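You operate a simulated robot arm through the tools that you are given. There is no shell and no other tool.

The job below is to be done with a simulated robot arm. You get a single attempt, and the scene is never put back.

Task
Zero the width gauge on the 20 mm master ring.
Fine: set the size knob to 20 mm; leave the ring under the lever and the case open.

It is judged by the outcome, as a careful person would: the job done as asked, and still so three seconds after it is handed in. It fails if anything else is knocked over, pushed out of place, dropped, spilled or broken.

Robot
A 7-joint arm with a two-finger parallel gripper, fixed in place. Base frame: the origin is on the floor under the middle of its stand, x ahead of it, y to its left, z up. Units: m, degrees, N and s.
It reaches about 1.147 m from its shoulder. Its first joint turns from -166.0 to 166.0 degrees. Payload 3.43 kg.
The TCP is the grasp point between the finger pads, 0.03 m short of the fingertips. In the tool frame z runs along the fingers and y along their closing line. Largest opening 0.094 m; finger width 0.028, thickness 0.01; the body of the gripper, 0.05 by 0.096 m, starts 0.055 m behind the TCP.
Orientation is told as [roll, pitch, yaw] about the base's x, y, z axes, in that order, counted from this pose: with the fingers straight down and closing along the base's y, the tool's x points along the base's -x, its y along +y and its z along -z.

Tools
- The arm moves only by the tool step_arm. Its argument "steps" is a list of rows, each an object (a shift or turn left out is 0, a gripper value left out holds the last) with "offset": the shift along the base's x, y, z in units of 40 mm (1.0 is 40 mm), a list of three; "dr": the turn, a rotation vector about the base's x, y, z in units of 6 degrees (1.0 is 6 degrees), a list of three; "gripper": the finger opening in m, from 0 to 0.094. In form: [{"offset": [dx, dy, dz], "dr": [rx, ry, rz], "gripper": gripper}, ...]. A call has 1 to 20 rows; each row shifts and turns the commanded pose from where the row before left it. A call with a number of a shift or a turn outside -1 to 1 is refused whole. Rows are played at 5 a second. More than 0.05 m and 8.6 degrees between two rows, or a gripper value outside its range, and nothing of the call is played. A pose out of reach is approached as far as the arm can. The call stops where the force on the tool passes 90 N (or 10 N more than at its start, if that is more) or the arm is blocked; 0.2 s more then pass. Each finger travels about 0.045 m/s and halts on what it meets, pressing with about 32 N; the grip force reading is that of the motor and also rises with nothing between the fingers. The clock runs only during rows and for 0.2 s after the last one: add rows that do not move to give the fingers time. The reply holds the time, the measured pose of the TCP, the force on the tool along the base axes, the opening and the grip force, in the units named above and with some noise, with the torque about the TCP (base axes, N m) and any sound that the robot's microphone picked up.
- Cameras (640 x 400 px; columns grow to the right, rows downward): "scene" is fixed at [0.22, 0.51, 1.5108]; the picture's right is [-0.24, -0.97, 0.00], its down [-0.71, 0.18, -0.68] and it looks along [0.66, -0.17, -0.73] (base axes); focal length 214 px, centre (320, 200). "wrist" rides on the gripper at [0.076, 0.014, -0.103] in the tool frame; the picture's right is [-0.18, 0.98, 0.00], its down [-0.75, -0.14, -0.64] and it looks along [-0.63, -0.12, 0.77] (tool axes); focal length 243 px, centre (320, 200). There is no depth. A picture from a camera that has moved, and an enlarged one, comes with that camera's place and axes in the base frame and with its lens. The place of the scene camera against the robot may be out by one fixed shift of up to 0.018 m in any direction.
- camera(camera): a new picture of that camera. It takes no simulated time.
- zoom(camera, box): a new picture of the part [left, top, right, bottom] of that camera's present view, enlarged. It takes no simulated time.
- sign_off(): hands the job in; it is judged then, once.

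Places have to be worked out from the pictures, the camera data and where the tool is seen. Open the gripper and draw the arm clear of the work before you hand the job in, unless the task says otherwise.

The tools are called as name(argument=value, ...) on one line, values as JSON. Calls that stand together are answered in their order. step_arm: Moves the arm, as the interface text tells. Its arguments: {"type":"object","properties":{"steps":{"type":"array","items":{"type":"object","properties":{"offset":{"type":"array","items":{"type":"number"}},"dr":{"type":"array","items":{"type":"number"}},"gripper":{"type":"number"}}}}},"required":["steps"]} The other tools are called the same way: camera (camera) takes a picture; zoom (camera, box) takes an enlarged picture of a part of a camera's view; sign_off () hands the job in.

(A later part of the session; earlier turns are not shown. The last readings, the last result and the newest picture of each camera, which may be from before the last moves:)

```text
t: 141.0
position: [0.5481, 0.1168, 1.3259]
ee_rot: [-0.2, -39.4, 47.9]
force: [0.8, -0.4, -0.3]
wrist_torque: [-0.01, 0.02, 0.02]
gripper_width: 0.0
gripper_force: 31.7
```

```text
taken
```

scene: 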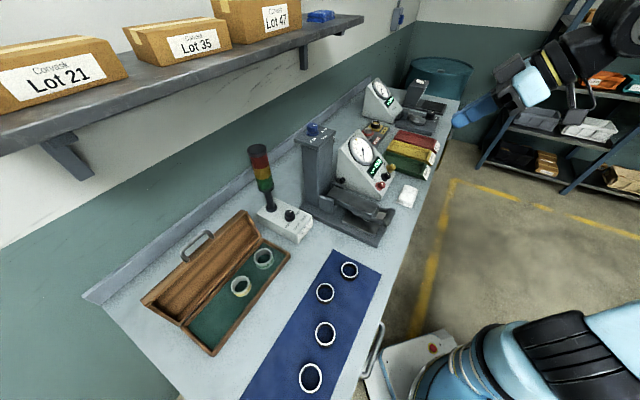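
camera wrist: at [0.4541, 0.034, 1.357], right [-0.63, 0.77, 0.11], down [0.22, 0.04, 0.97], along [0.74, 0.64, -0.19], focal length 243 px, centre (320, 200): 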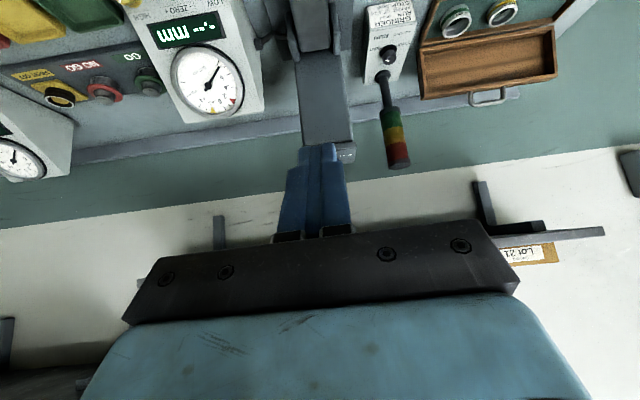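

The shelf board appears almost edge-on from this height. Zooming for its height, and for the knob on the column.

zoom(camera="wrist", box=[440, 160, 640, 290])

zoom(camera="wrist", box=[140, 10, 260, 130])

zoom(camera="wrist", box=[260, 0, 440, 180])

```text
3.08 times, centred on (540, 225) of wrist
camera zoom: at [0.4541, 0.034, 1.357], right [-0.63, 0.77, 0.11], down [0.22, 0.04, 0.97], along [0.74, 0.64, -0.19], focal length 746 px, centre (-357, 123)
```

zoom: 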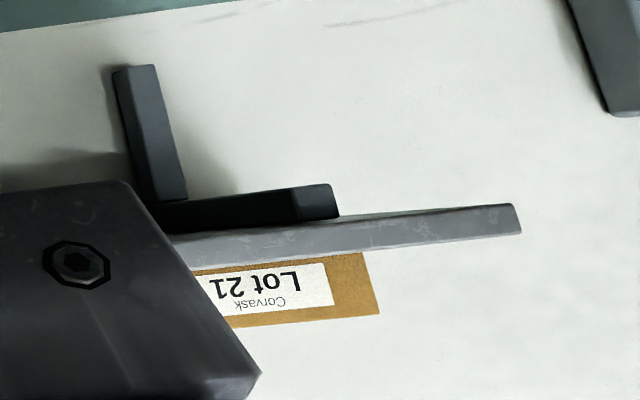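

```text
3.33 times, centred on (200, 70) of wrist
camera zoom: at [0.4541, 0.034, 1.357], right [-0.63, 0.77, 0.11], down [0.22, 0.04, 0.97], along [0.74, 0.64, -0.19], focal length 809 px, centre (720, 633)
```

zoom: 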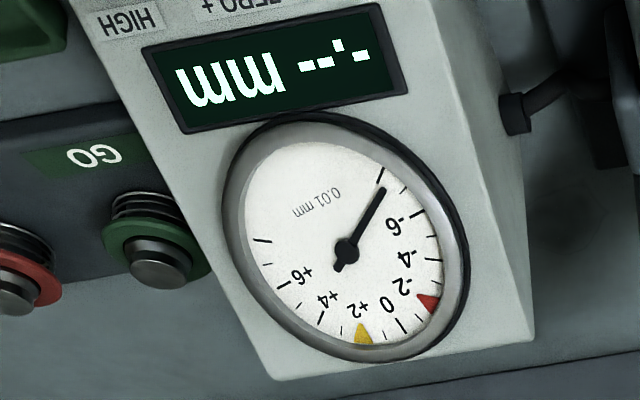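

```text
2.22 times, centred on (350, 90) of wrist
camera zoom: at [0.4541, 0.034, 1.357], right [-0.63, 0.77, 0.11], down [0.22, 0.04, 0.97], along [0.74, 0.64, -0.19], focal length 539 px, centre (253, 444)
```

zoom: 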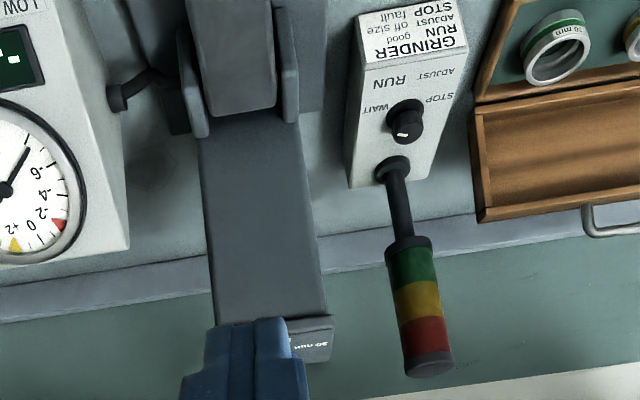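

The shelf's front edge is near b ≈ 0.89 at z ≈ 1.38, above the column, so I must reach the knob with the hand leaning (wrist toward the robot). First I'll get a good look down at the knob from b ≈ 0.66.

step_arm(steps=[{"offset": [0.618, 0.724, 0.12], "dr": [-0.575, 0.575, -0.1], "gripper": 0.094}, {"offset": [0.618, 0.724, 0.12], "dr": [-0.575, 0.575, -0.1]}, {"offset": [0.618, 0.724, 0.12], "dr": [-0.575, 0.575, -0.1]}, {"offset": [0.618, 0.724, 0.12], "dr": [-0.575, 0.575, -0.1]}, {"offset": [0.618, 0.724, 0.12], "dr": [-0.575, 0.575, -0.1]}, {}, {}])

camera(camera="wrist")

camera(camera="scene")

```text
t: 142.6
position: [0.6707, 0.2616, 1.3502]
ee_rot: [0.4, -14.9, 44.7]
force: [-0.7, -0.4, -1.0]
wrist_torque: [-0.03, 0.01, 0.01]
gripper_width: 0.0942
gripper_force: 0.1
```

```text
taken
camera wrist: at [0.591, 0.1995, 1.4306], right [-0.56, 0.82, 0.05], down [0.5, 0.29, 0.81], along [0.65, 0.49, -0.58], focal length 243 px, centre (320, 200)
```

wrist: 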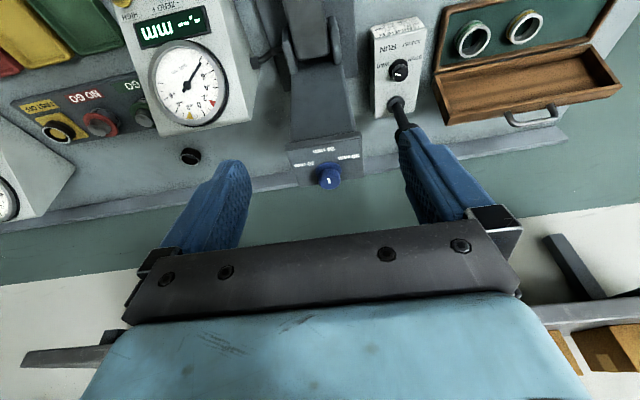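

```text
taken
```

scene: 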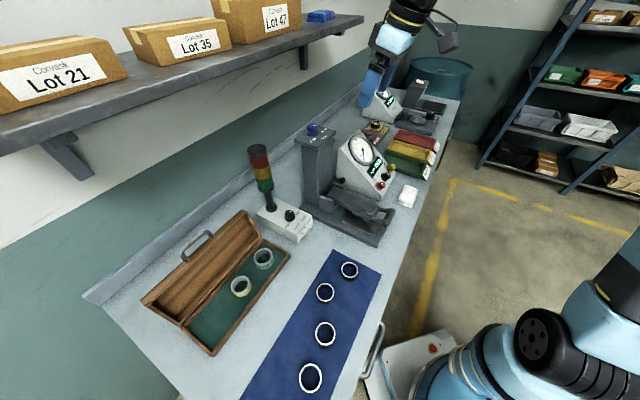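

zoom(camera="wrist", box=[270, 130, 380, 200])

zoom(camera="wrist", box=[110, 0, 260, 140])

```text
5.71 times, centred on (325, 165) of wrist
camera zoom: at [0.591, 0.1995, 1.4306], right [-0.56, 0.82, 0.05], down [0.5, 0.29, 0.81], along [0.65, 0.49, -0.58], focal length 1386 px, centre (291, 400)
```

zoom: 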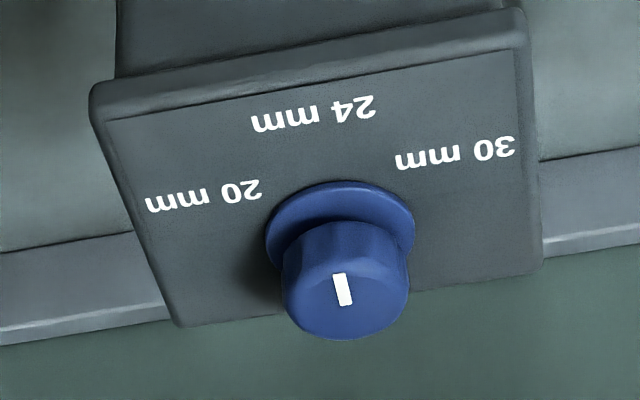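

```text
2.86 times, centred on (185, 70) of wrist
camera zoom: at [0.591, 0.1995, 1.4306], right [-0.56, 0.82, 0.05], down [0.5, 0.29, 0.81], along [0.65, 0.49, -0.58], focal length 693 px, centre (706, 571)
```

zoom: 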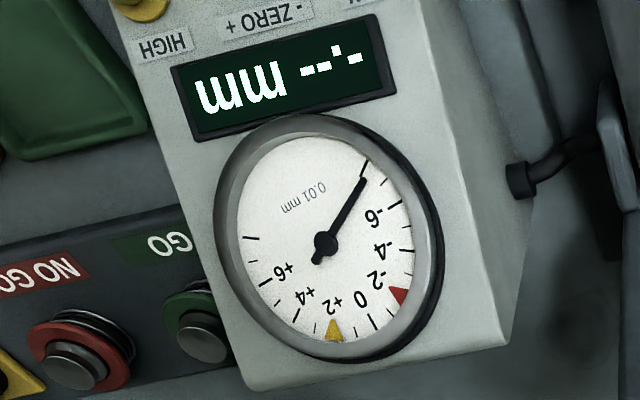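

The pointer is at 24 mm (toward the robot); 20 mm lies 60° counter-clockwise (seen from above), toward the dial-box side. The knob is ~32 mm across at about (0.809, 0.382), top z ≈ 1.194. I'll approach with a 30° lean, heading 15°, so I can turn +60° without nearing the shelf.

step_arm(steps=[{"offset": [0.308, 0.3425, 0], "dr": [0, 0, -0.99], "gripper": 0.056}, {"offset": [0.308, 0.3425, -0.2], "dr": [0, 0, -0.99]}, {"offset": [0.308, 0.3425, -0.3], "dr": [0, 0, -0.99]}, {"offset": [0.308, 0.3425, -0.3], "dr": [0, 0, -0.99]}, {"offset": [0.308, 0.3425, -0.3], "dr": [0, 0, -0.99]}, {"offset": [0.308, 0.3425, -0.3], "dr": [0.217, -0.811, 0]}, {"offset": [0.308, 0.3425, -0.3], "dr": [0.217, -0.811, 0]}, {"offset": [0.308, 0.3425, -0.3], "dr": [0.217, -0.811, 0]}, {}])

camera(camera="wrist")

camera(camera="scene")

```text
t: 144.6
position: [0.7685, 0.3696, 1.2704]
ee_rot: [0.5, -30.2, 14.9]
force: [0.3, 0.1, -0.2]
wrist_torque: [0.02, -0.02, 0.01]
gripper_width: 0.056
gripper_force: 0.1
```

```text
taken
camera wrist: at [0.6529, 0.3518, 1.3216], right [-0.1, 0.99, 0.1], down [0.36, -0.06, 0.93], along [0.93, 0.13, -0.35], focal length 243 px, centre (320, 200)
```

wrist: 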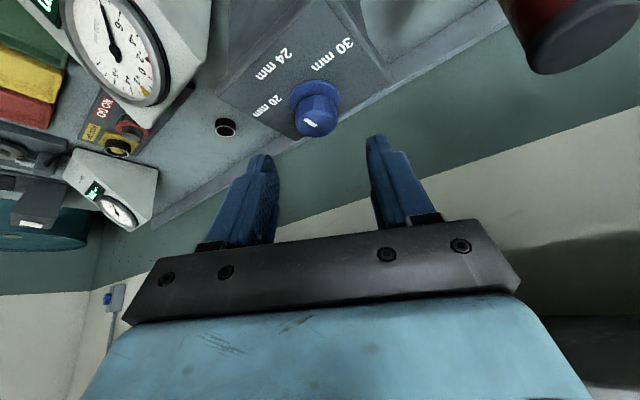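

```text
taken
```

scene: 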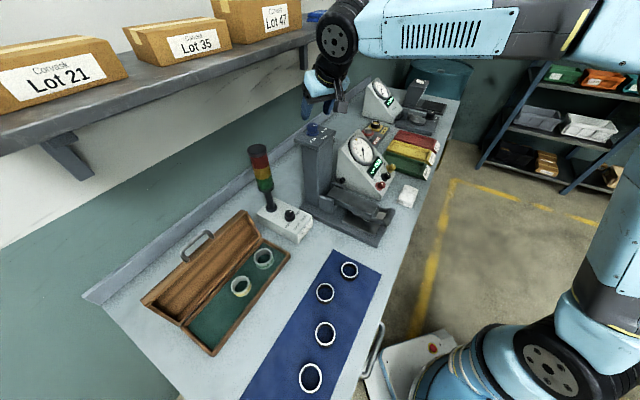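

The hand is ahead of the shelf with good clearance. Zooming on the knob from here.

zoom(camera="wrist", box=[210, 10, 410, 210])

zoom(camera="scene", box=[290, 0, 400, 160])

```text
2.00 times, centred on (310, 110) of wrist
camera zoom: at [0.6529, 0.3518, 1.3216], right [-0.1, 0.99, 0.1], down [0.36, -0.06, 0.93], along [0.93, 0.13, -0.35], focal length 485 px, centre (340, 380)
```

zoom: 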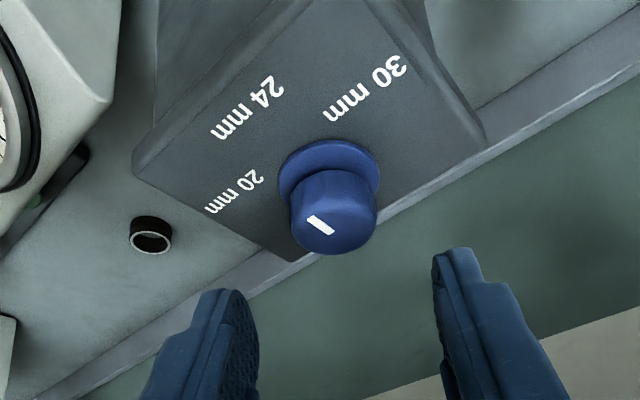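

```text
2.50 times, centred on (345, 80) of scene
camera zoom: at [0.22, 0.51, 1.5108], right [-0.24, -0.97, 0.0], down [-0.71, 0.18, -0.68], along [0.66, -0.17, -0.73], focal length 536 px, centre (258, 500)
```

zoom: 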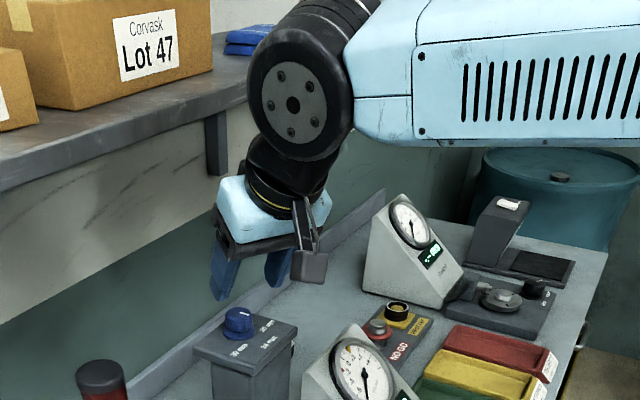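

The knob is aligned with the finger plane. I'll move 30 mm along the finger direction and re-measure.

step_arm(steps=[{"offset": [0.18, 0.048, -0.325]}, {"offset": [0.18, 0.048, -0.325]}, {}])

zoom(camera="wrist", box=[210, 30, 410, 230])

zoom(camera="scene", box=[280, 70, 360, 150])

```text
t: 145.4
position: [0.7849, 0.3737, 1.2455]
ee_rot: [0.4, -30.0, 14.9]
force: [0.0, -0.4, 0.6]
wrist_torque: [-0.02, -0.01, 0.0]
gripper_width: 0.056
gripper_force: 0.1
```

```text
2.00 times, centred on (310, 130) of wrist
camera zoom: at [0.6676, 0.3549, 1.2961], right [-0.1, 0.99, 0.1], down [0.36, -0.06, 0.93], along [0.93, 0.13, -0.35], focal length 485 px, centre (340, 340)
```

zoom: 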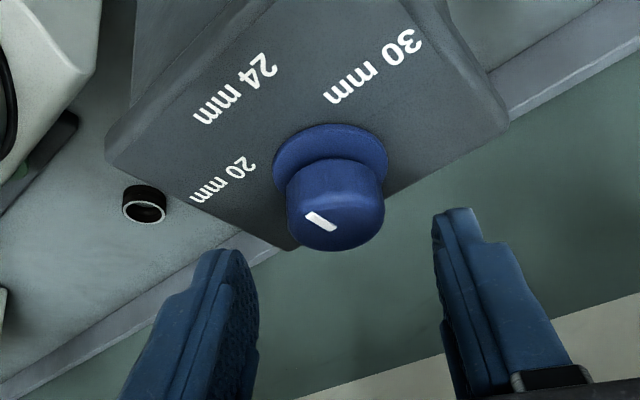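

```text
5.00 times, centred on (320, 110) of scene
camera zoom: at [0.22, 0.51, 1.5108], right [-0.24, -0.97, 0.0], down [-0.71, 0.18, -0.68], along [0.66, -0.17, -0.73], focal length 1072 px, centre (320, 650)
```

zoom: 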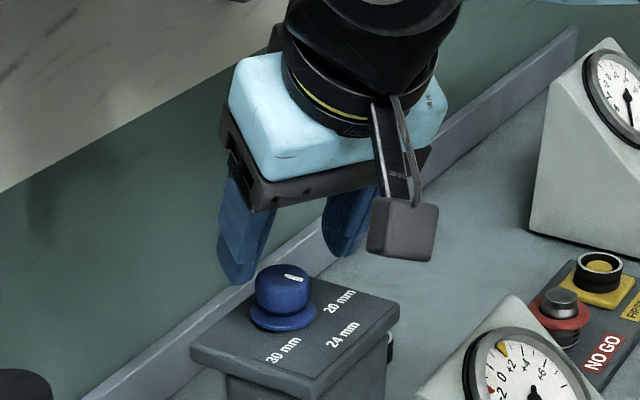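

The knob's centre is ~28 mm ahead and 3 mm to the right of the finger plane. Moving in to straddle it just above its flange.

step_arm(steps=[{"offset": [0.138, 0.011, -0.27]}, {"offset": [0.138, 0.011, -0.27]}, {"offset": [0.138, 0.011, -0.2]}, {}])

zoom(camera="wrist", box=[210, 30, 410, 230])

zoom(camera="scene", box=[280, 70, 360, 150])

```text
t: 146.4
position: [0.802, 0.3746, 1.2148]
ee_rot: [0.4, -30.1, 15.0]
force: [-0.4, 0.0, 0.4]
wrist_torque: [0.0, 0.0, -0.01]
gripper_width: 0.0558
gripper_force: 0.1
```

```text
2.00 times, centred on (310, 130) of wrist
camera zoom: at [0.6846, 0.3575, 1.2656], right [-0.1, 0.99, 0.1], down [0.36, -0.06, 0.93], along [0.93, 0.13, -0.35], focal length 485 px, centre (340, 340)
```

zoom: 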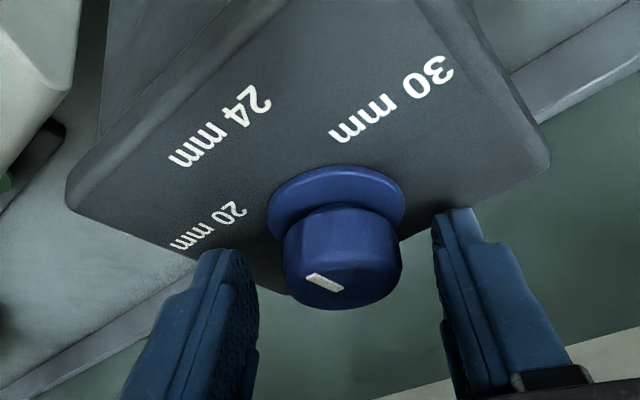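

```text
5.00 times, centred on (320, 110) of scene
camera zoom: at [0.22, 0.51, 1.5108], right [-0.24, -0.97, 0.0], down [-0.71, 0.18, -0.68], along [0.66, -0.17, -0.73], focal length 1072 px, centre (320, 650)
```

zoom: 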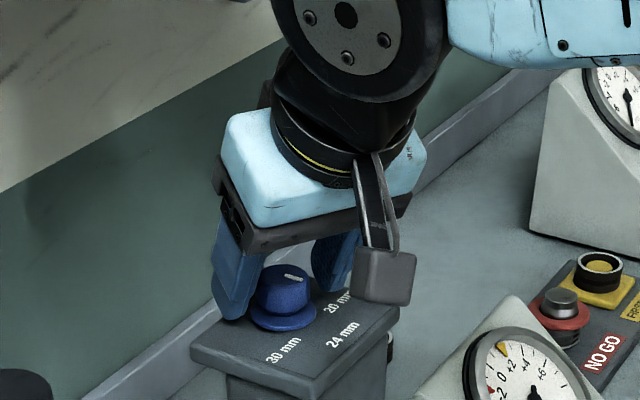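

Aligned within a millimetre sideways; the fingertips overlap the knob's upper part. I'll go 4.5 mm lower and close on it.

step_arm(steps=[{"offset": [0.036, 0.01, -0.11]}, {}, {"gripper": 0.01}, {}, {}, {}])

zoom(camera="wrist", box=[210, 30, 410, 230])

```text
t: 147.8
position: [0.8015, 0.3774, 1.2119]
ee_rot: [0.5, -30.1, 14.8]
force: [7.0, 1.3, 28.1]
wrist_torque: [-0.9, -0.53, 0.02]
gripper_width: 0.0334
gripper_force: 20.8
```

```text
2.00 times, centred on (310, 130) of wrist
camera zoom: at [0.6849, 0.3582, 1.263], right [-0.1, 0.99, 0.1], down [0.35, -0.06, 0.93], along [0.93, 0.13, -0.35], focal length 485 px, centre (340, 340)
```

zoom: 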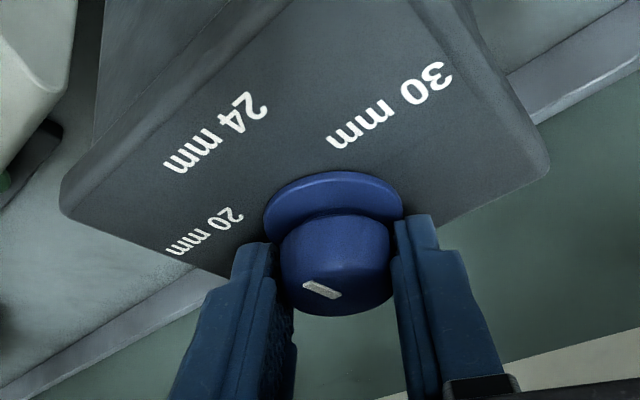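

The knob is gripped (33 mm) with the tips pressing on the flange (28 N). I'll rise 2 mm to relieve that and start turning counter-clockwise, with small compensating shifts to stay on the knob axis.

step_arm(steps=[{"offset": [0, 0, 0.05]}, {}, {"offset": [0.0101, -0.0311, 0], "dr": [0, 0, 1]}, {"offset": [0.0133, -0.0299, 0], "dr": [0, 0, 1]}, {"offset": [0.0163, -0.0283, 0], "dr": [0, 0, 1]}, {}])

zoom(camera="wrist", box=[210, 30, 410, 230])

```text
t: 149.2
position: [0.8007, 0.3754, 1.2115]
ee_rot: [0.5, -30.0, 33.2]
force: [-8.5, 31.8, 10.7]
wrist_torque: [0.6, -0.45, 0.05]
gripper_width: 0.0317
gripper_force: 45.1
```

```text
2.00 times, centred on (310, 130) of wrist
camera zoom: at [0.6958, 0.3227, 1.2635], right [-0.41, 0.91, 0.1], down [0.36, 0.06, 0.93], along [0.84, 0.41, -0.35], focal length 485 px, centre (340, 340)
```

zoom: 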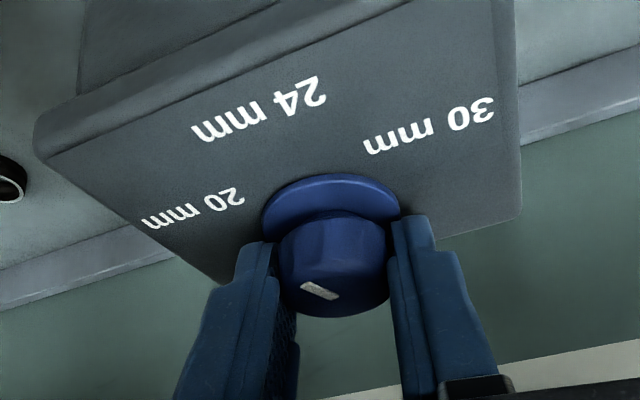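

The knob turns with the hand (18° so far). The sideways force says my pivot radius was too large; I'll correct ~2 mm and continue with smaller compensation.

step_arm(steps=[{"offset": [-0.012, 0.047, 0]}, {"offset": [0.01, -0.0138, 0], "dr": [0, 0, 1]}, {"offset": [0.0114, -0.0126, 0], "dr": [0, 0, 1]}, {"offset": [0.0126, -0.0114, 0], "dr": [0, 0, 1]}, {}])

zoom(camera="wrist", box=[210, 30, 410, 230])

```text
t: 150.4
position: [0.8019, 0.3759, 1.2128]
ee_rot: [0.6, -30.0, 51.2]
force: [-20.0, 35.2, -4.1]
wrist_torque: [0.29, -0.35, 0.09]
gripper_width: 0.0317
gripper_force: 44.7
```

```text
2.00 times, centred on (310, 130) of wrist
camera zoom: at [0.7177, 0.2925, 1.2637], right [-0.67, 0.74, 0.1], down [0.32, 0.17, 0.93], along [0.67, 0.65, -0.35], focal length 485 px, centre (340, 340)
```

zoom: 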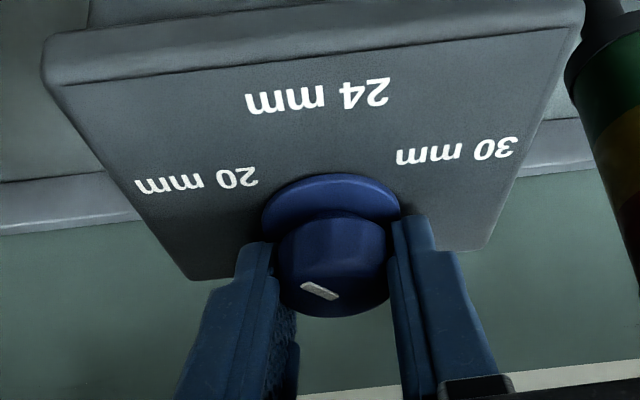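

36° done; the knob centre is evidently very near the TCP axis (radius ~3 mm). I'll relieve the side load and finish the last 24°.

step_arm(steps=[{"offset": [-0.05, 0.043, 0]}, {"offset": [0.007, -0.0035, 0], "dr": [0, 0, 1]}, {"offset": [0.007, -0.0035, 0], "dr": [0, 0, 1]}, {"offset": [0.007, -0.0035, 0], "dr": [0, 0, 1]}, {"offset": [0.007, -0.0035, 0], "dr": [0, 0, 1]}, {}])

zoom(camera="wrist", box=[210, 30, 410, 230])

camera(camera="scene")

```text
t: 151.8
position: [0.8024, 0.3759, 1.213]
ee_rot: [0.4, -29.8, 75.0]
force: [-33.5, 20.4, -17.2]
wrist_torque: [-0.5, -0.37, 0.09]
gripper_width: 0.0319
gripper_force: 44.6
```

```text
2.00 times, centred on (310, 130) of wrist
camera zoom: at [0.7592, 0.2652, 1.2638], right [-0.91, 0.4, 0.1], down [0.23, 0.28, 0.93], along [0.35, 0.87, -0.35], focal length 485 px, centre (340, 340)
```

zoom: 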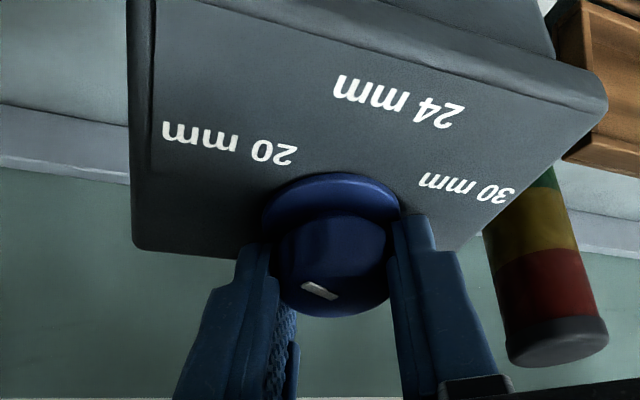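

```text
taken
```

scene: 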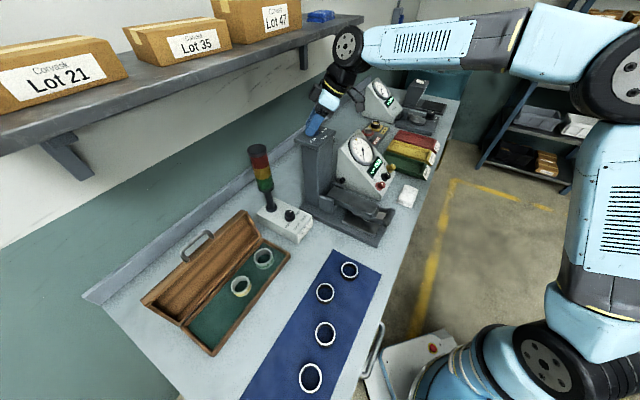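

The pointer now bears on 20 mm the same way it did on 24 before. Let me check the display before letting go.

zoom(camera="scene", box=[335, 125, 405, 200])

```text
5.33 times, centred on (370, 162) of scene
camera zoom: at [0.22, 0.51, 1.5108], right [-0.24, -0.97, 0.0], down [-0.71, 0.18, -0.68], along [0.66, -0.17, -0.73], focal length 1144 px, centre (53, 400)
```

zoom: 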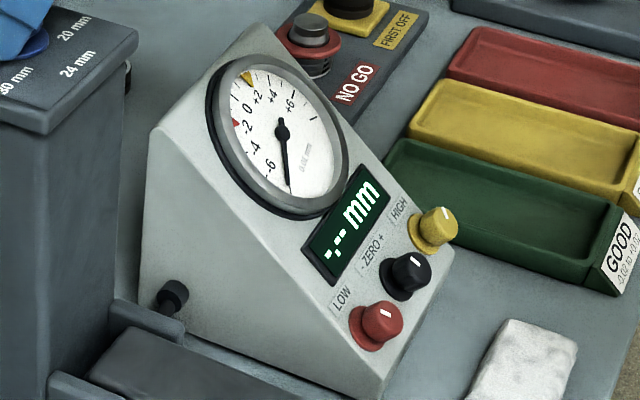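

The display still shows no reading. I'll release the knob and back away to inspect the pointer, ring and lever.

step_arm(steps=[{"gripper": 0.056}, {}, {}, {"offset": [-0.065, -0.24, 0.43]}, {"offset": [-0.065, -0.24, 0.43]}, {"offset": [-0.065, -0.24, 0.43]}, {"offset": [-0.2, -0.7, 0.3]}, {"offset": [-0.2, -0.7, 0.3]}, {"offset": [-0.2, -0.7, 0]}, {}])

camera(camera="wrist")

zoom(camera="scene", box=[295, 110, 345, 160])

zoom(camera="scene", box=[330, 120, 410, 240])

```text
t: 154.0
position: [0.7717, 0.2614, 1.2876]
ee_rot: [0.4, -30.0, 74.9]
force: [0.6, 0.4, 0.6]
wrist_torque: [0.0, -0.01, -0.02]
gripper_width: 0.056
gripper_force: 0.1
```

```text
taken
camera wrist: at [0.7286, 0.1514, 1.3397], right [-0.91, 0.41, 0.1], down [0.23, 0.28, 0.93], along [0.35, 0.87, -0.35], focal length 243 px, centre (320, 200)
```

wrist: 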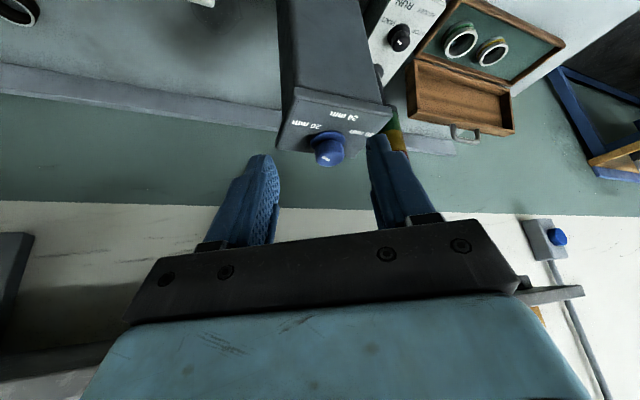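

```text
8.00 times, centred on (320, 135) of scene
camera zoom: at [0.22, 0.51, 1.5108], right [-0.24, -0.97, 0.0], down [-0.71, 0.18, -0.68], along [0.66, -0.17, -0.73], focal length 1716 px, centre (320, 720)
```

zoom: 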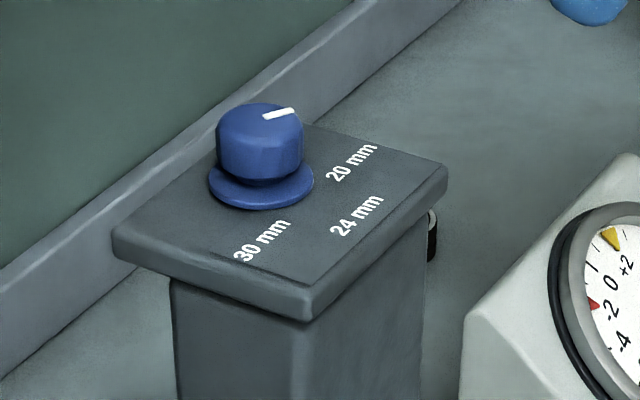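

```text
3.33 times, centred on (370, 180) of scene
camera zoom: at [0.22, 0.51, 1.5108], right [-0.24, -0.97, 0.0], down [-0.71, 0.18, -0.68], along [0.66, -0.17, -0.73], focal length 715 px, centre (153, 267)
```

zoom: 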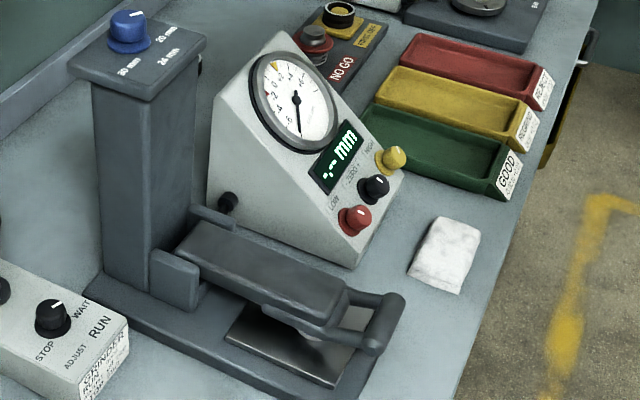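

The pointer sits at 20 mm, yet the display stays blank, so the ring is probably too far from the anvil's centre. I'll go look at it from the side, near level.

step_arm(steps=[{"offset": [-0.8, 0.3, 0], "dr": [-0.966, 0.259, 0]}, {"offset": [-0.8, 0.3, 0], "dr": [-0.966, 0.259, 0]}, {"offset": [-0.8, 0.3, 0], "dr": [-0.966, 0.259, 0]}, {"offset": [-0.8, 0.3, 0], "dr": [-0.966, 0.259, 0]}, {"offset": [-0.8, 0.3, 0], "dr": [-0.966, 0.259, 0]}, {"offset": [-0.2, 0.3, -0.2], "dr": [0, 0, -1]}, {"offset": [-0.2, 0.3, -0.2], "dr": [0, 0, -1]}, {"offset": [-0.2, 0.3, -0.2], "dr": [0, 0, -1]}, {"offset": [-0.2, 0.3, -0.2], "dr": [0, 0, -1]}, {"dr": [0, 0, -1]}, {"dr": [0, 0, -1]}, {"dr": [0, 0, -1]}, {"dr": [0, 0, -1]}, {"dr": [0, 0, -1]}, {"dr": [0, 0, -1]}, {"dr": [0, 0, -1]}, {"dr": [0, 0, -1]}, {"dr": [0, 0, -1]}, {"dr": [0, 0, -1]}, {"dr": [0, 0, -1]}])

step_arm(steps=[{"dr": [0, 0, -1]}, {"dr": [0, 0, -1]}, {"dr": [0, 0, -1]}, {"dr": [0, 0, -1]}, {"dr": [0, 0, -1]}, {}])

camera(camera="scene")

```text
t: 158.2
position: [0.5784, 0.3687, 1.2562]
ee_rot: [0.3, 0.0, -15.2]
force: [0.2, -0.4, 0.4]
wrist_torque: [0.02, 0.01, 0.01]
gripper_width: 0.0562
gripper_force: 0.0
```

```text
t: 159.6
position: [0.5789, 0.369, 1.2561]
ee_rot: [0.3, 0.0, -45.3]
force: [0.1, -0.6, -0.2]
wrist_torque: [-0.02, 0.0, 0.01]
gripper_width: 0.0558
gripper_force: 0.0
```

```text
taken
```

scene: 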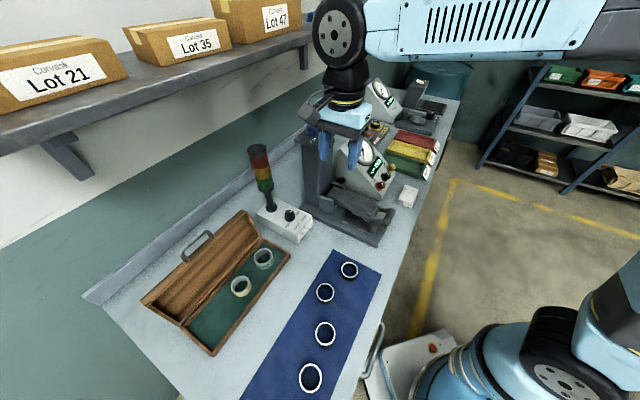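

Now tilting down into the near-level side-view pose used before.

step_arm(steps=[{"offset": [-0.04, 0.02, -0.7], "dr": [-0.648, -0.648, 0], "gripper": 0.094}, {"offset": [-0.04, 0.02, -0.7], "dr": [-0.648, -0.648, 0]}, {"offset": [-0.04, 0.02, -0.7], "dr": [-0.648, -0.648, 0]}, {"offset": [-0.04, 0.02, -0.7], "dr": [-0.648, -0.648, 0]}, {"offset": [-0.04, 0.02, -0.7], "dr": [-0.648, -0.648, 0]}, {"offset": [-0.04, 0.02, -0.7], "dr": [-0.648, -0.648, 0]}, {"offset": [-0.04, 0.02, -0.7], "dr": [-0.648, -0.648, 0]}, {"offset": [-0.04, 0.02, -0.7], "dr": [-0.648, -0.648, 0]}, {"offset": [-0.04, 0.02, -0.7], "dr": [-0.648, -0.648, 0]}, {"offset": [-0.04, 0.02, -0.7], "dr": [-0.648, -0.648, 0]}, {}])

camera(camera="wrist")

zoom(camera="wrist", box=[200, 90, 400, 190])

zoom(camera="wrist", box=[230, 100, 360, 190])

```text
t: 162.0
position: [0.5632, 0.3792, 0.9753]
ee_rot: [0.5, -55.1, -45.2]
force: [-0.3, -0.9, 0.2]
wrist_torque: [0.02, 0.02, 0.02]
gripper_width: 0.0941
gripper_force: 0.0
```

```text
taken
camera wrist: at [0.4826, 0.4779, 0.9732], right [0.77, 0.62, 0.16], down [-0.17, -0.04, 0.98], along [0.62, -0.78, 0.08], focal length 243 px, centre (320, 200)
```

wrist: 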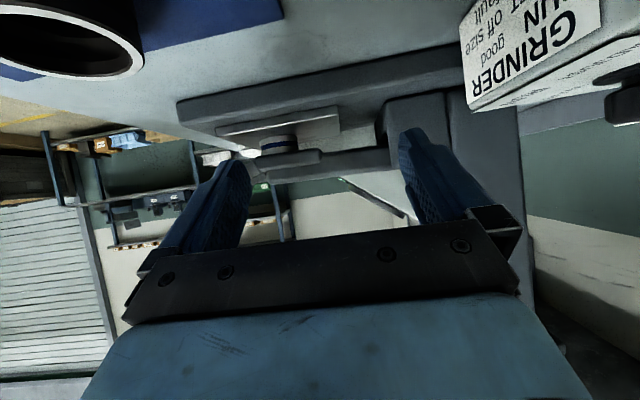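

```text
3.20 times, centred on (300, 140) of wrist
camera zoom: at [0.4826, 0.4779, 0.9732], right [0.77, 0.62, 0.16], down [-0.17, -0.04, 0.98], along [0.62, -0.78, 0.08], focal length 776 px, centre (384, 392)
```

zoom: 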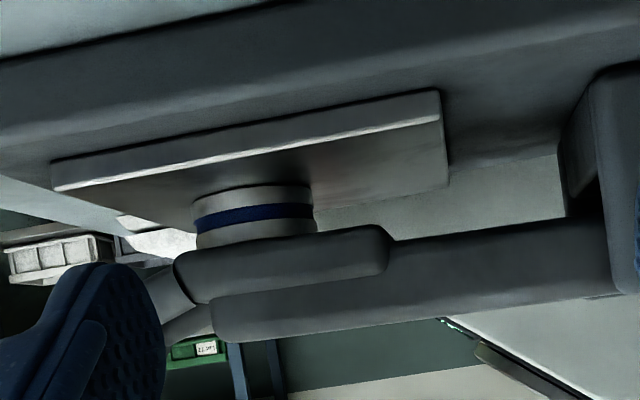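

```text
4.44 times, centred on (295, 145) of wrist
camera zoom: at [0.4826, 0.4779, 0.9732], right [0.77, 0.62, 0.16], down [-0.17, -0.04, 0.98], along [0.62, -0.78, 0.08], focal length 1078 px, centre (431, 444)
```

zoom: 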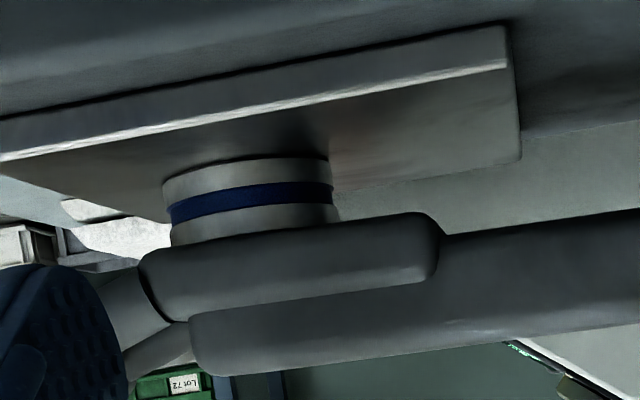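

The side view shows the ring is under the foot but ~17 mm toward the front of centre (b ≈ 0.603 vs 0.620), with the lever resting on it. I need to push it deeper, which wants a lower hand angle from the front. I'll go back up and test how far the hand can lean there.

step_arm(steps=[{"offset": [0, 0, 0.8], "dr": [0.65, 0.65, 0], "gripper": 0.0}, {"offset": [0, 0, 0.8], "dr": [0.65, 0.65, 0]}, {"offset": [0, 0, 0.8], "dr": [0.65, 0.65, 0]}, {"offset": [0, 0, 0.8], "dr": [0.65, 0.65, 0]}, {"offset": [0, 0, 0.8], "dr": [0.65, 0.65, 0]}, {"offset": [0, 0, 0.5], "dr": [0.65, 0.65, 0]}, {"offset": [0, 0, 0.5], "dr": [0.65, 0.65, 0]}, {"offset": [0, 0, 0.3], "dr": [0.65, 0.65, 0]}, {"offset": [0, 0, 0], "dr": [0.65, 0.65, 0]}, {"offset": [0, 0, 0], "dr": [0.65, 0.65, 0]}, {}])

step_arm(steps=[{"offset": [0, -0.33, 0], "dr": [0, 0, 1]}, {"offset": [0, -0.33, 0], "dr": [0, 0, 1]}, {"offset": [0, -0.33, 0], "dr": [0, 0, 1]}, {"offset": [0, -0.33, 0], "dr": [0, 0, 1]}, {"offset": [0, -0.33, 0], "dr": [0, 0, 1]}, {"offset": [0, -0.33, 0], "dr": [0, 0, 1]}, {"offset": [0, -0.33, 0], "dr": [0, 0, 1]}, {"offset": [0, -0.33, 0], "dr": [0, 0, 1]}, {"offset": [0, -0.33, 0], "dr": [0, 0, 1]}, {"offset": [0, -0.33, 0], "dr": [0, 0, 1]}, {"offset": [0, -0.33, 0], "dr": [0, 0, 1]}, {"offset": [0, -0.33, 0], "dr": [0, 0, 1]}, {"offset": [0, -0.33, 0], "dr": [0, 0, 1]}, {"offset": [0, -0.33, 0], "dr": [0, 0, 1]}, {"offset": [0, -0.33, 0], "dr": [0, 0, 1]}, {"offset": [0, -0.33, 0], "dr": [0, 0, 1]}, {"offset": [0, -0.33, 0], "dr": [0, 0, 1]}, {"offset": [0, -0.33, 0], "dr": [0, 0, 1]}, {}])

```text
t: 164.4
position: [0.5626, 0.3772, 1.1899]
ee_rot: [0.3, 0.2, -45.1]
force: [0.4, -1.0, 0.1]
wrist_torque: [-0.01, 0.01, 0.01]
gripper_width: 0.0001
gripper_force: 32.5
```

```text
t: 168.4
position: [0.5618, 0.1397, 1.1881]
ee_rot: [0.4, 0.1, 63.0]
force: [0.3, 0.5, 0.3]
wrist_torque: [0.0, -0.03, -0.02]
gripper_width: 0.0001
gripper_force: 31.9
```

Testing a larger lean here (well above the gauge): tilting toward 60° in heading 63°.

step_arm(steps=[{"dr": [0.85, -0.433, 0]}, {"dr": [0.85, -0.433, 0]}, {"dr": [0.85, -0.433, 0]}, {"dr": [0.85, -0.433, 0]}, {"dr": [0.85, -0.433, 0]}, {"dr": [0.85, -0.433, 0]}, {"dr": [0.85, -0.433, 0]}, {"dr": [0.85, -0.433, 0]}, {"dr": [0.85, -0.433, 0]}, {"dr": [0.85, -0.433, 0]}, {}])

camera(camera="scene")

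```text
t: 170.8
position: [0.5627, 0.1408, 1.1884]
ee_rot: [0.6, -57.2, 62.8]
force: [0.2, 0.5, 0.0]
wrist_torque: [0.03, -0.03, 0.0]
gripper_width: 0.0
gripper_force: 32.4
```

```text
taken
```

scene: 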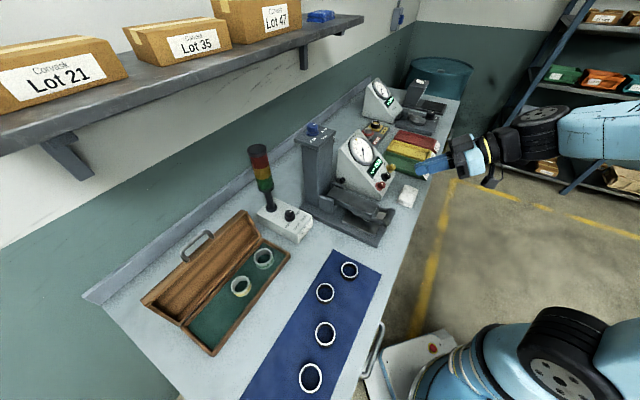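

57° lean is reachable in this heading. Now checking it square to the lever (yaw 45°), still high above.

step_arm(steps=[{"dr": [0, 0, -1]}, {"dr": [0, 0, -1]}, {"dr": [0, 0, -1]}, {}])

step_arm(steps=[{"offset": [0.2, 0.2, -0.6]}, {"offset": [0.2, 0.2, -0.6]}, {"offset": [0.2, 0.2, -0.6]}, {}])

```text
t: 171.8
position: [0.5626, 0.1397, 1.1886]
ee_rot: [0.4, -57.1, 44.8]
force: [0.5, -0.9, -0.2]
wrist_torque: [-0.01, 0.02, 0.01]
gripper_width: 0.0003
gripper_force: 32.2
```

```text
t: 172.8
position: [0.5868, 0.1636, 1.1165]
ee_rot: [0.5, -57.1, 44.9]
force: [-0.1, -0.5, -0.5]
wrist_torque: [-0.01, 0.03, 0.0]
gripper_width: 0.0
gripper_force: 32.4
```

The lean itself is reachable; the limit is how close in the wrist can get. I'll re-enter as before (heading 67°, 40° lean, fingers closed), lift the bar, square up, and then increase the lean while pushing so the fingertips reach further. First, back to the front of the crossbar.

step_arm(steps=[{"offset": [-0.12, -0.155, 0], "dr": [-0.667, 0.667, 0]}, {"offset": [-0.12, -0.155, 0], "dr": [-0.667, 0.667, 0]}, {"offset": [-0.12, -0.155, 0], "dr": [-0.667, 0.667, 0]}, {"offset": [-0.12, -0.155, 0], "dr": [0, 0, 0.92]}, {"offset": [-0.12, -0.155, 0], "dr": [0, 0, 0.92]}, {"offset": [-0.12, -0.155, 0], "dr": [0, 0, 0.92]}, {"offset": [-0.12, -0.155, 0], "dr": [0, 0, 0.92]}, {"offset": [0, 0, -0.8]}, {"offset": [0, 0, -0.8]}, {"offset": [0, 0, -0.8]}, {"offset": [0, 0, -0.8]}, {}])

camera(camera="wrist")

zoom(camera="scene", box=[330, 150, 470, 260])

```text
t: 175.4
position: [0.5542, 0.1199, 0.9851]
ee_rot: [0.3, -40.2, 67.0]
force: [0.0, -0.6, -0.8]
wrist_torque: [0.01, 0.02, 0.0]
gripper_width: 0.0
gripper_force: 31.5
```

```text
taken
camera wrist: at [0.4941, 0.0094, 1.0156], right [-0.85, 0.51, 0.12], down [0.2, 0.09, 0.98], along [0.49, 0.86, -0.18], focal length 243 px, centre (320, 200)
```

wrist: 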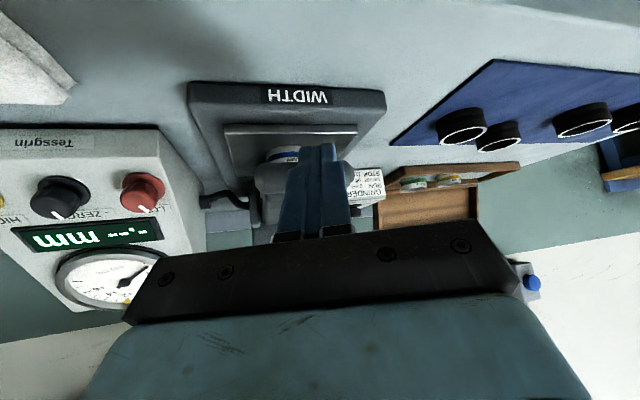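

```text
3.64 times, centred on (400, 205) of scene
camera zoom: at [0.22, 0.51, 1.5108], right [-0.24, -0.97, 0.0], down [-0.71, 0.18, -0.68], along [0.66, -0.17, -0.73], focal length 780 px, centre (29, 182)
```

zoom: 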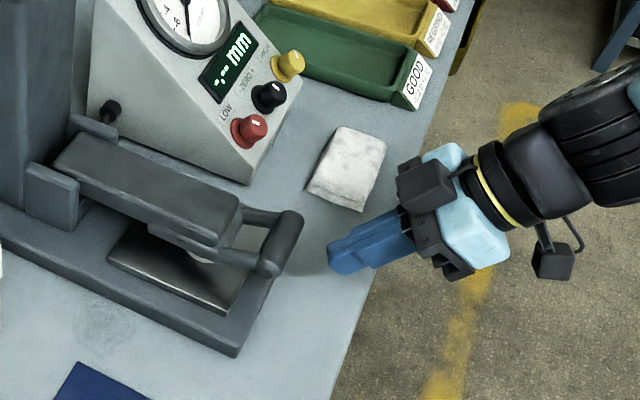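

In position. Lowering to anvil-skimming height and sliding in under the crossbar (now slightly higher because it rests on the ring).

step_arm(steps=[{"offset": [0, 0, -0.5]}, {"offset": [0, 0, -0.42]}, {"offset": [0.15, 0.15, 0]}, {"offset": [0.15, 0.15, 0]}, {"offset": [0.15, 0.15, 0]}, {"offset": [0.1, 0.1, 0]}, {}])

zoom(camera="scene", box=[330, 170, 450, 260])

```text
t: 177.0
position: [0.5753, 0.1406, 0.9511]
ee_rot: [0.4, -40.2, 66.9]
force: [-0.5, -0.7, 0.2]
wrist_torque: [0.01, -0.01, -0.03]
gripper_width: 0.0
gripper_force: 32.0
```

```text
4.44 times, centred on (390, 215) of scene
camera zoom: at [0.22, 0.51, 1.5108], right [-0.24, -0.97, 0.0], down [-0.71, 0.18, -0.68], along [0.66, -0.17, -0.73], focal length 953 px, centre (9, 133)
```

zoom: 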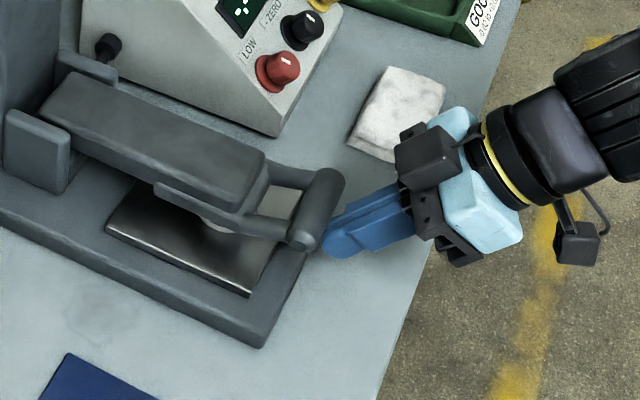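

No contact yet. A few millimetres more, then lifting to pick up the crossbar.

step_arm(steps=[{"offset": [0.09, 0.09, 0]}, {"offset": [0.05, 0.05, 0]}, {"offset": [0, 0, 0.25]}, {"offset": [0, 0, 0.25]}, {}])

zoom(camera="scene", box=[330, 170, 450, 260])

```text
t: 178.2
position: [0.5791, 0.1475, 0.971]
ee_rot: [0.4, -40.2, 67.0]
force: [-29.1, -25.0, 1.5]
wrist_torque: [0.27, -0.31, -0.28]
gripper_width: 0.0001
gripper_force: 32.0
```

```text
4.44 times, centred on (390, 215) of scene
camera zoom: at [0.22, 0.51, 1.5108], right [-0.24, -0.97, 0.0], down [-0.71, 0.18, -0.68], along [0.66, -0.17, -0.73], focal length 953 px, centre (9, 133)
```

zoom: 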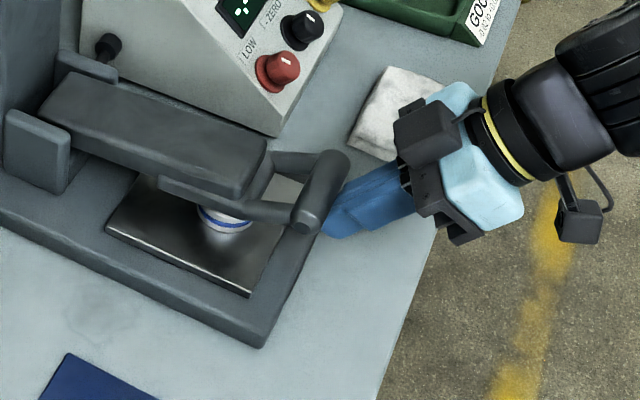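

The bar is up on the fingers again. Relieving the forward push slightly and lifting another ~36 mm.

step_arm(steps=[{"offset": [-0.035, -0.035, 0.1]}, {"offset": [0, 0, 0.3]}, {"offset": [0.01, 0.01, 0.3]}, {"offset": [0.01, 0.01, 0.25]}, {}])

step_arm(steps=[{"offset": [0.035, 0.035, 0.03], "dr": [0, 0, -0.92]}, {"offset": [0.035, 0.035, 0.03], "dr": [0, 0, -0.92]}, {"offset": [0.035, 0.035, 0.03], "dr": [0, 0, -0.92]}, {"offset": [0.035, 0.035, 0.03], "dr": [0, 0, -0.92]}, {}])

zoom(camera="scene", box=[330, 170, 450, 260])

zoom(camera="wrist", box=[180, 50, 460, 240])

```text
t: 179.4
position: [0.5801, 0.1475, 1.0093]
ee_rot: [0.6, -40.2, 67.0]
force: [-2.6, -0.3, -2.0]
wrist_torque: [-0.04, 0.05, 0.03]
gripper_width: 0.0
gripper_force: 32.2
```

```text
t: 180.6
position: [0.5867, 0.1538, 1.0128]
ee_rot: [0.4, -40.3, 44.8]
force: [-1.9, -2.5, -1.6]
wrist_torque: [-0.04, 0.0, -0.01]
gripper_width: 0.0
gripper_force: 32.7
```

```text
4.44 times, centred on (390, 215) of scene
camera zoom: at [0.22, 0.51, 1.5108], right [-0.24, -0.97, 0.0], down [-0.71, 0.18, -0.68], along [0.66, -0.17, -0.73], focal length 953 px, centre (9, 133)
```

zoom: 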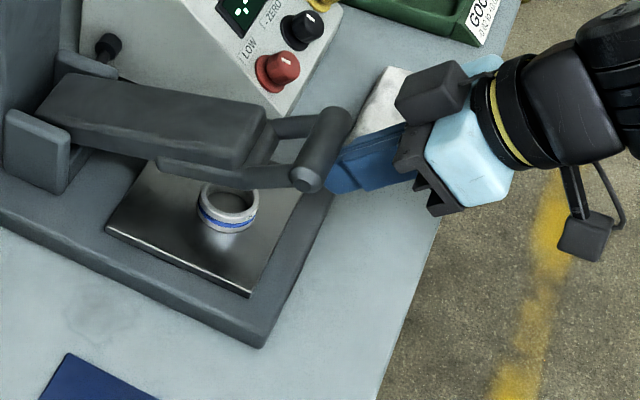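

```text
2.11 times, centred on (320, 145) of wrist
camera zoom: at [0.4896, 0.0748, 1.044], right [-0.6, 0.79, 0.12], down [0.22, 0.01, 0.98], along [0.77, 0.61, -0.18], focal length 511 px, centre (320, 316)
```

zoom: 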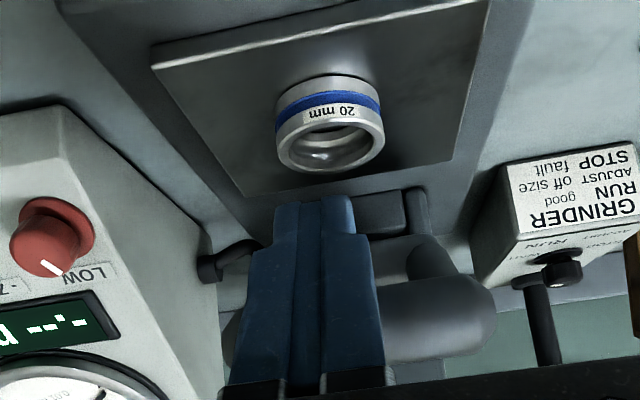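

Lever is up and I can see the ring clearly (front of centre). Now sliding down/forward with the fingers closed toward the ring's front wall.

step_arm(steps=[{"offset": [0.0585, 0.0865, -0.28]}, {"offset": [0.0585, 0.0865, -0.28]}, {"offset": [0.0585, 0.0865, -0.28]}, {"offset": [0.0585, 0.0865, -0.28]}, {}])

step_arm(steps=[{"offset": [0.04, 0.05, -0.07], "dr": [0.393, -0.393, 0]}, {"offset": [0.04, 0.05, -0.07], "dr": [0.393, -0.393, 0]}, {}])

zoom(camera="scene", box=[330, 170, 450, 260])

zoom(camera="wrist", box=[180, 50, 460, 240])

```text
t: 181.8
position: [0.5953, 0.1674, 0.9686]
ee_rot: [0.4, -40.2, 45.0]
force: [-0.3, -1.9, -1.6]
wrist_torque: [0.0, 0.01, -0.01]
gripper_width: 0.0
gripper_force: 32.1
```

```text
t: 182.6
position: [0.5993, 0.1698, 0.9627]
ee_rot: [0.4, -46.8, 44.9]
force: [-2.7, -2.4, -1.8]
wrist_torque: [0.03, -0.04, -0.02]
gripper_width: 0.0
gripper_force: 32.2
```

```text
4.44 times, centred on (390, 215) of scene
camera zoom: at [0.22, 0.51, 1.5108], right [-0.24, -0.97, 0.0], down [-0.71, 0.18, -0.68], along [0.66, -0.17, -0.73], focal length 953 px, centre (9, 133)
```

zoom: 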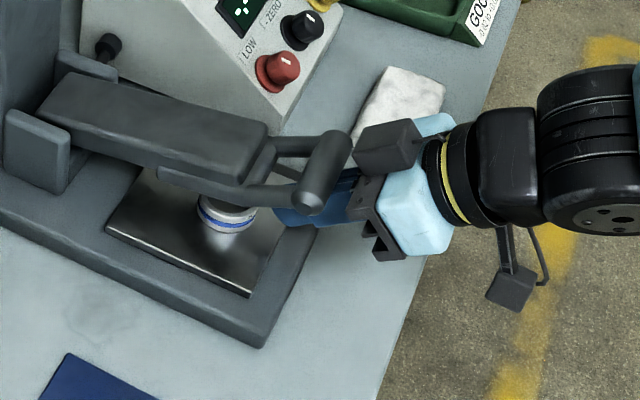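

```text
2.11 times, centred on (320, 145) of wrist
camera zoom: at [0.5003, 0.0904, 0.9787], right [-0.61, 0.78, 0.14], down [0.14, -0.07, 0.99], along [0.78, 0.62, -0.06], focal length 511 px, centre (320, 316)
```

zoom: 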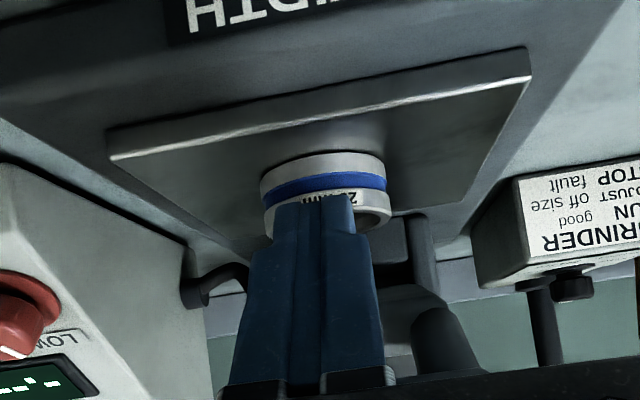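

46.8° lean reached. Lowering straight down in front of the ring's wall, adding the last of the lean.

step_arm(steps=[{"offset": [0, 0, -0.15], "dr": [0.35, -0.35, 0]}, {"offset": [0, 0, -0.15]}, {"offset": [0, 0, -0.12]}, {}])

zoom(camera="wrist", box=[180, 50, 460, 240])

zoom(camera="scene", box=[330, 170, 450, 260])

```text
t: 183.6
position: [0.6104, 0.1729, 0.9504]
ee_rot: [0.4, -49.8, 44.9]
force: [-1.2, -1.3, -1.1]
wrist_torque: [0.05, -0.1, 0.02]
gripper_width: 0.0
gripper_force: 31.2
out of reach, approached as far as the arm can: row 1, 3
```

```text
2.11 times, centred on (320, 145) of wrist
camera zoom: at [0.5113, 0.092, 0.9592], right [-0.61, 0.78, 0.15], down [0.1, -0.11, 0.99], along [0.78, 0.62, -0.01], focal length 511 px, centre (320, 316)
```

zoom: 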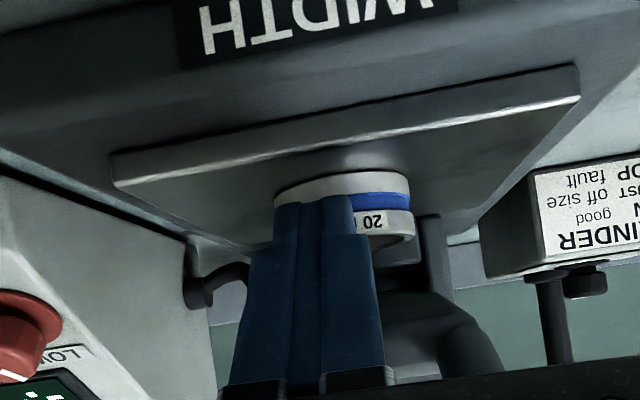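

```text
4.44 times, centred on (390, 215) of scene
camera zoom: at [0.22, 0.51, 1.5108], right [-0.24, -0.97, 0.0], down [-0.71, 0.18, -0.68], along [0.66, -0.17, -0.73], focal length 953 px, centre (9, 133)
```

zoom: 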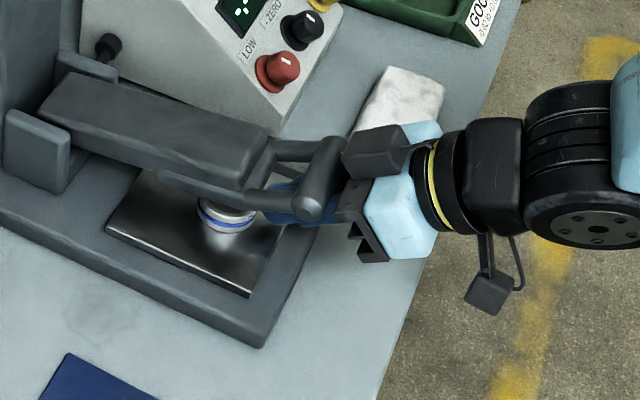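

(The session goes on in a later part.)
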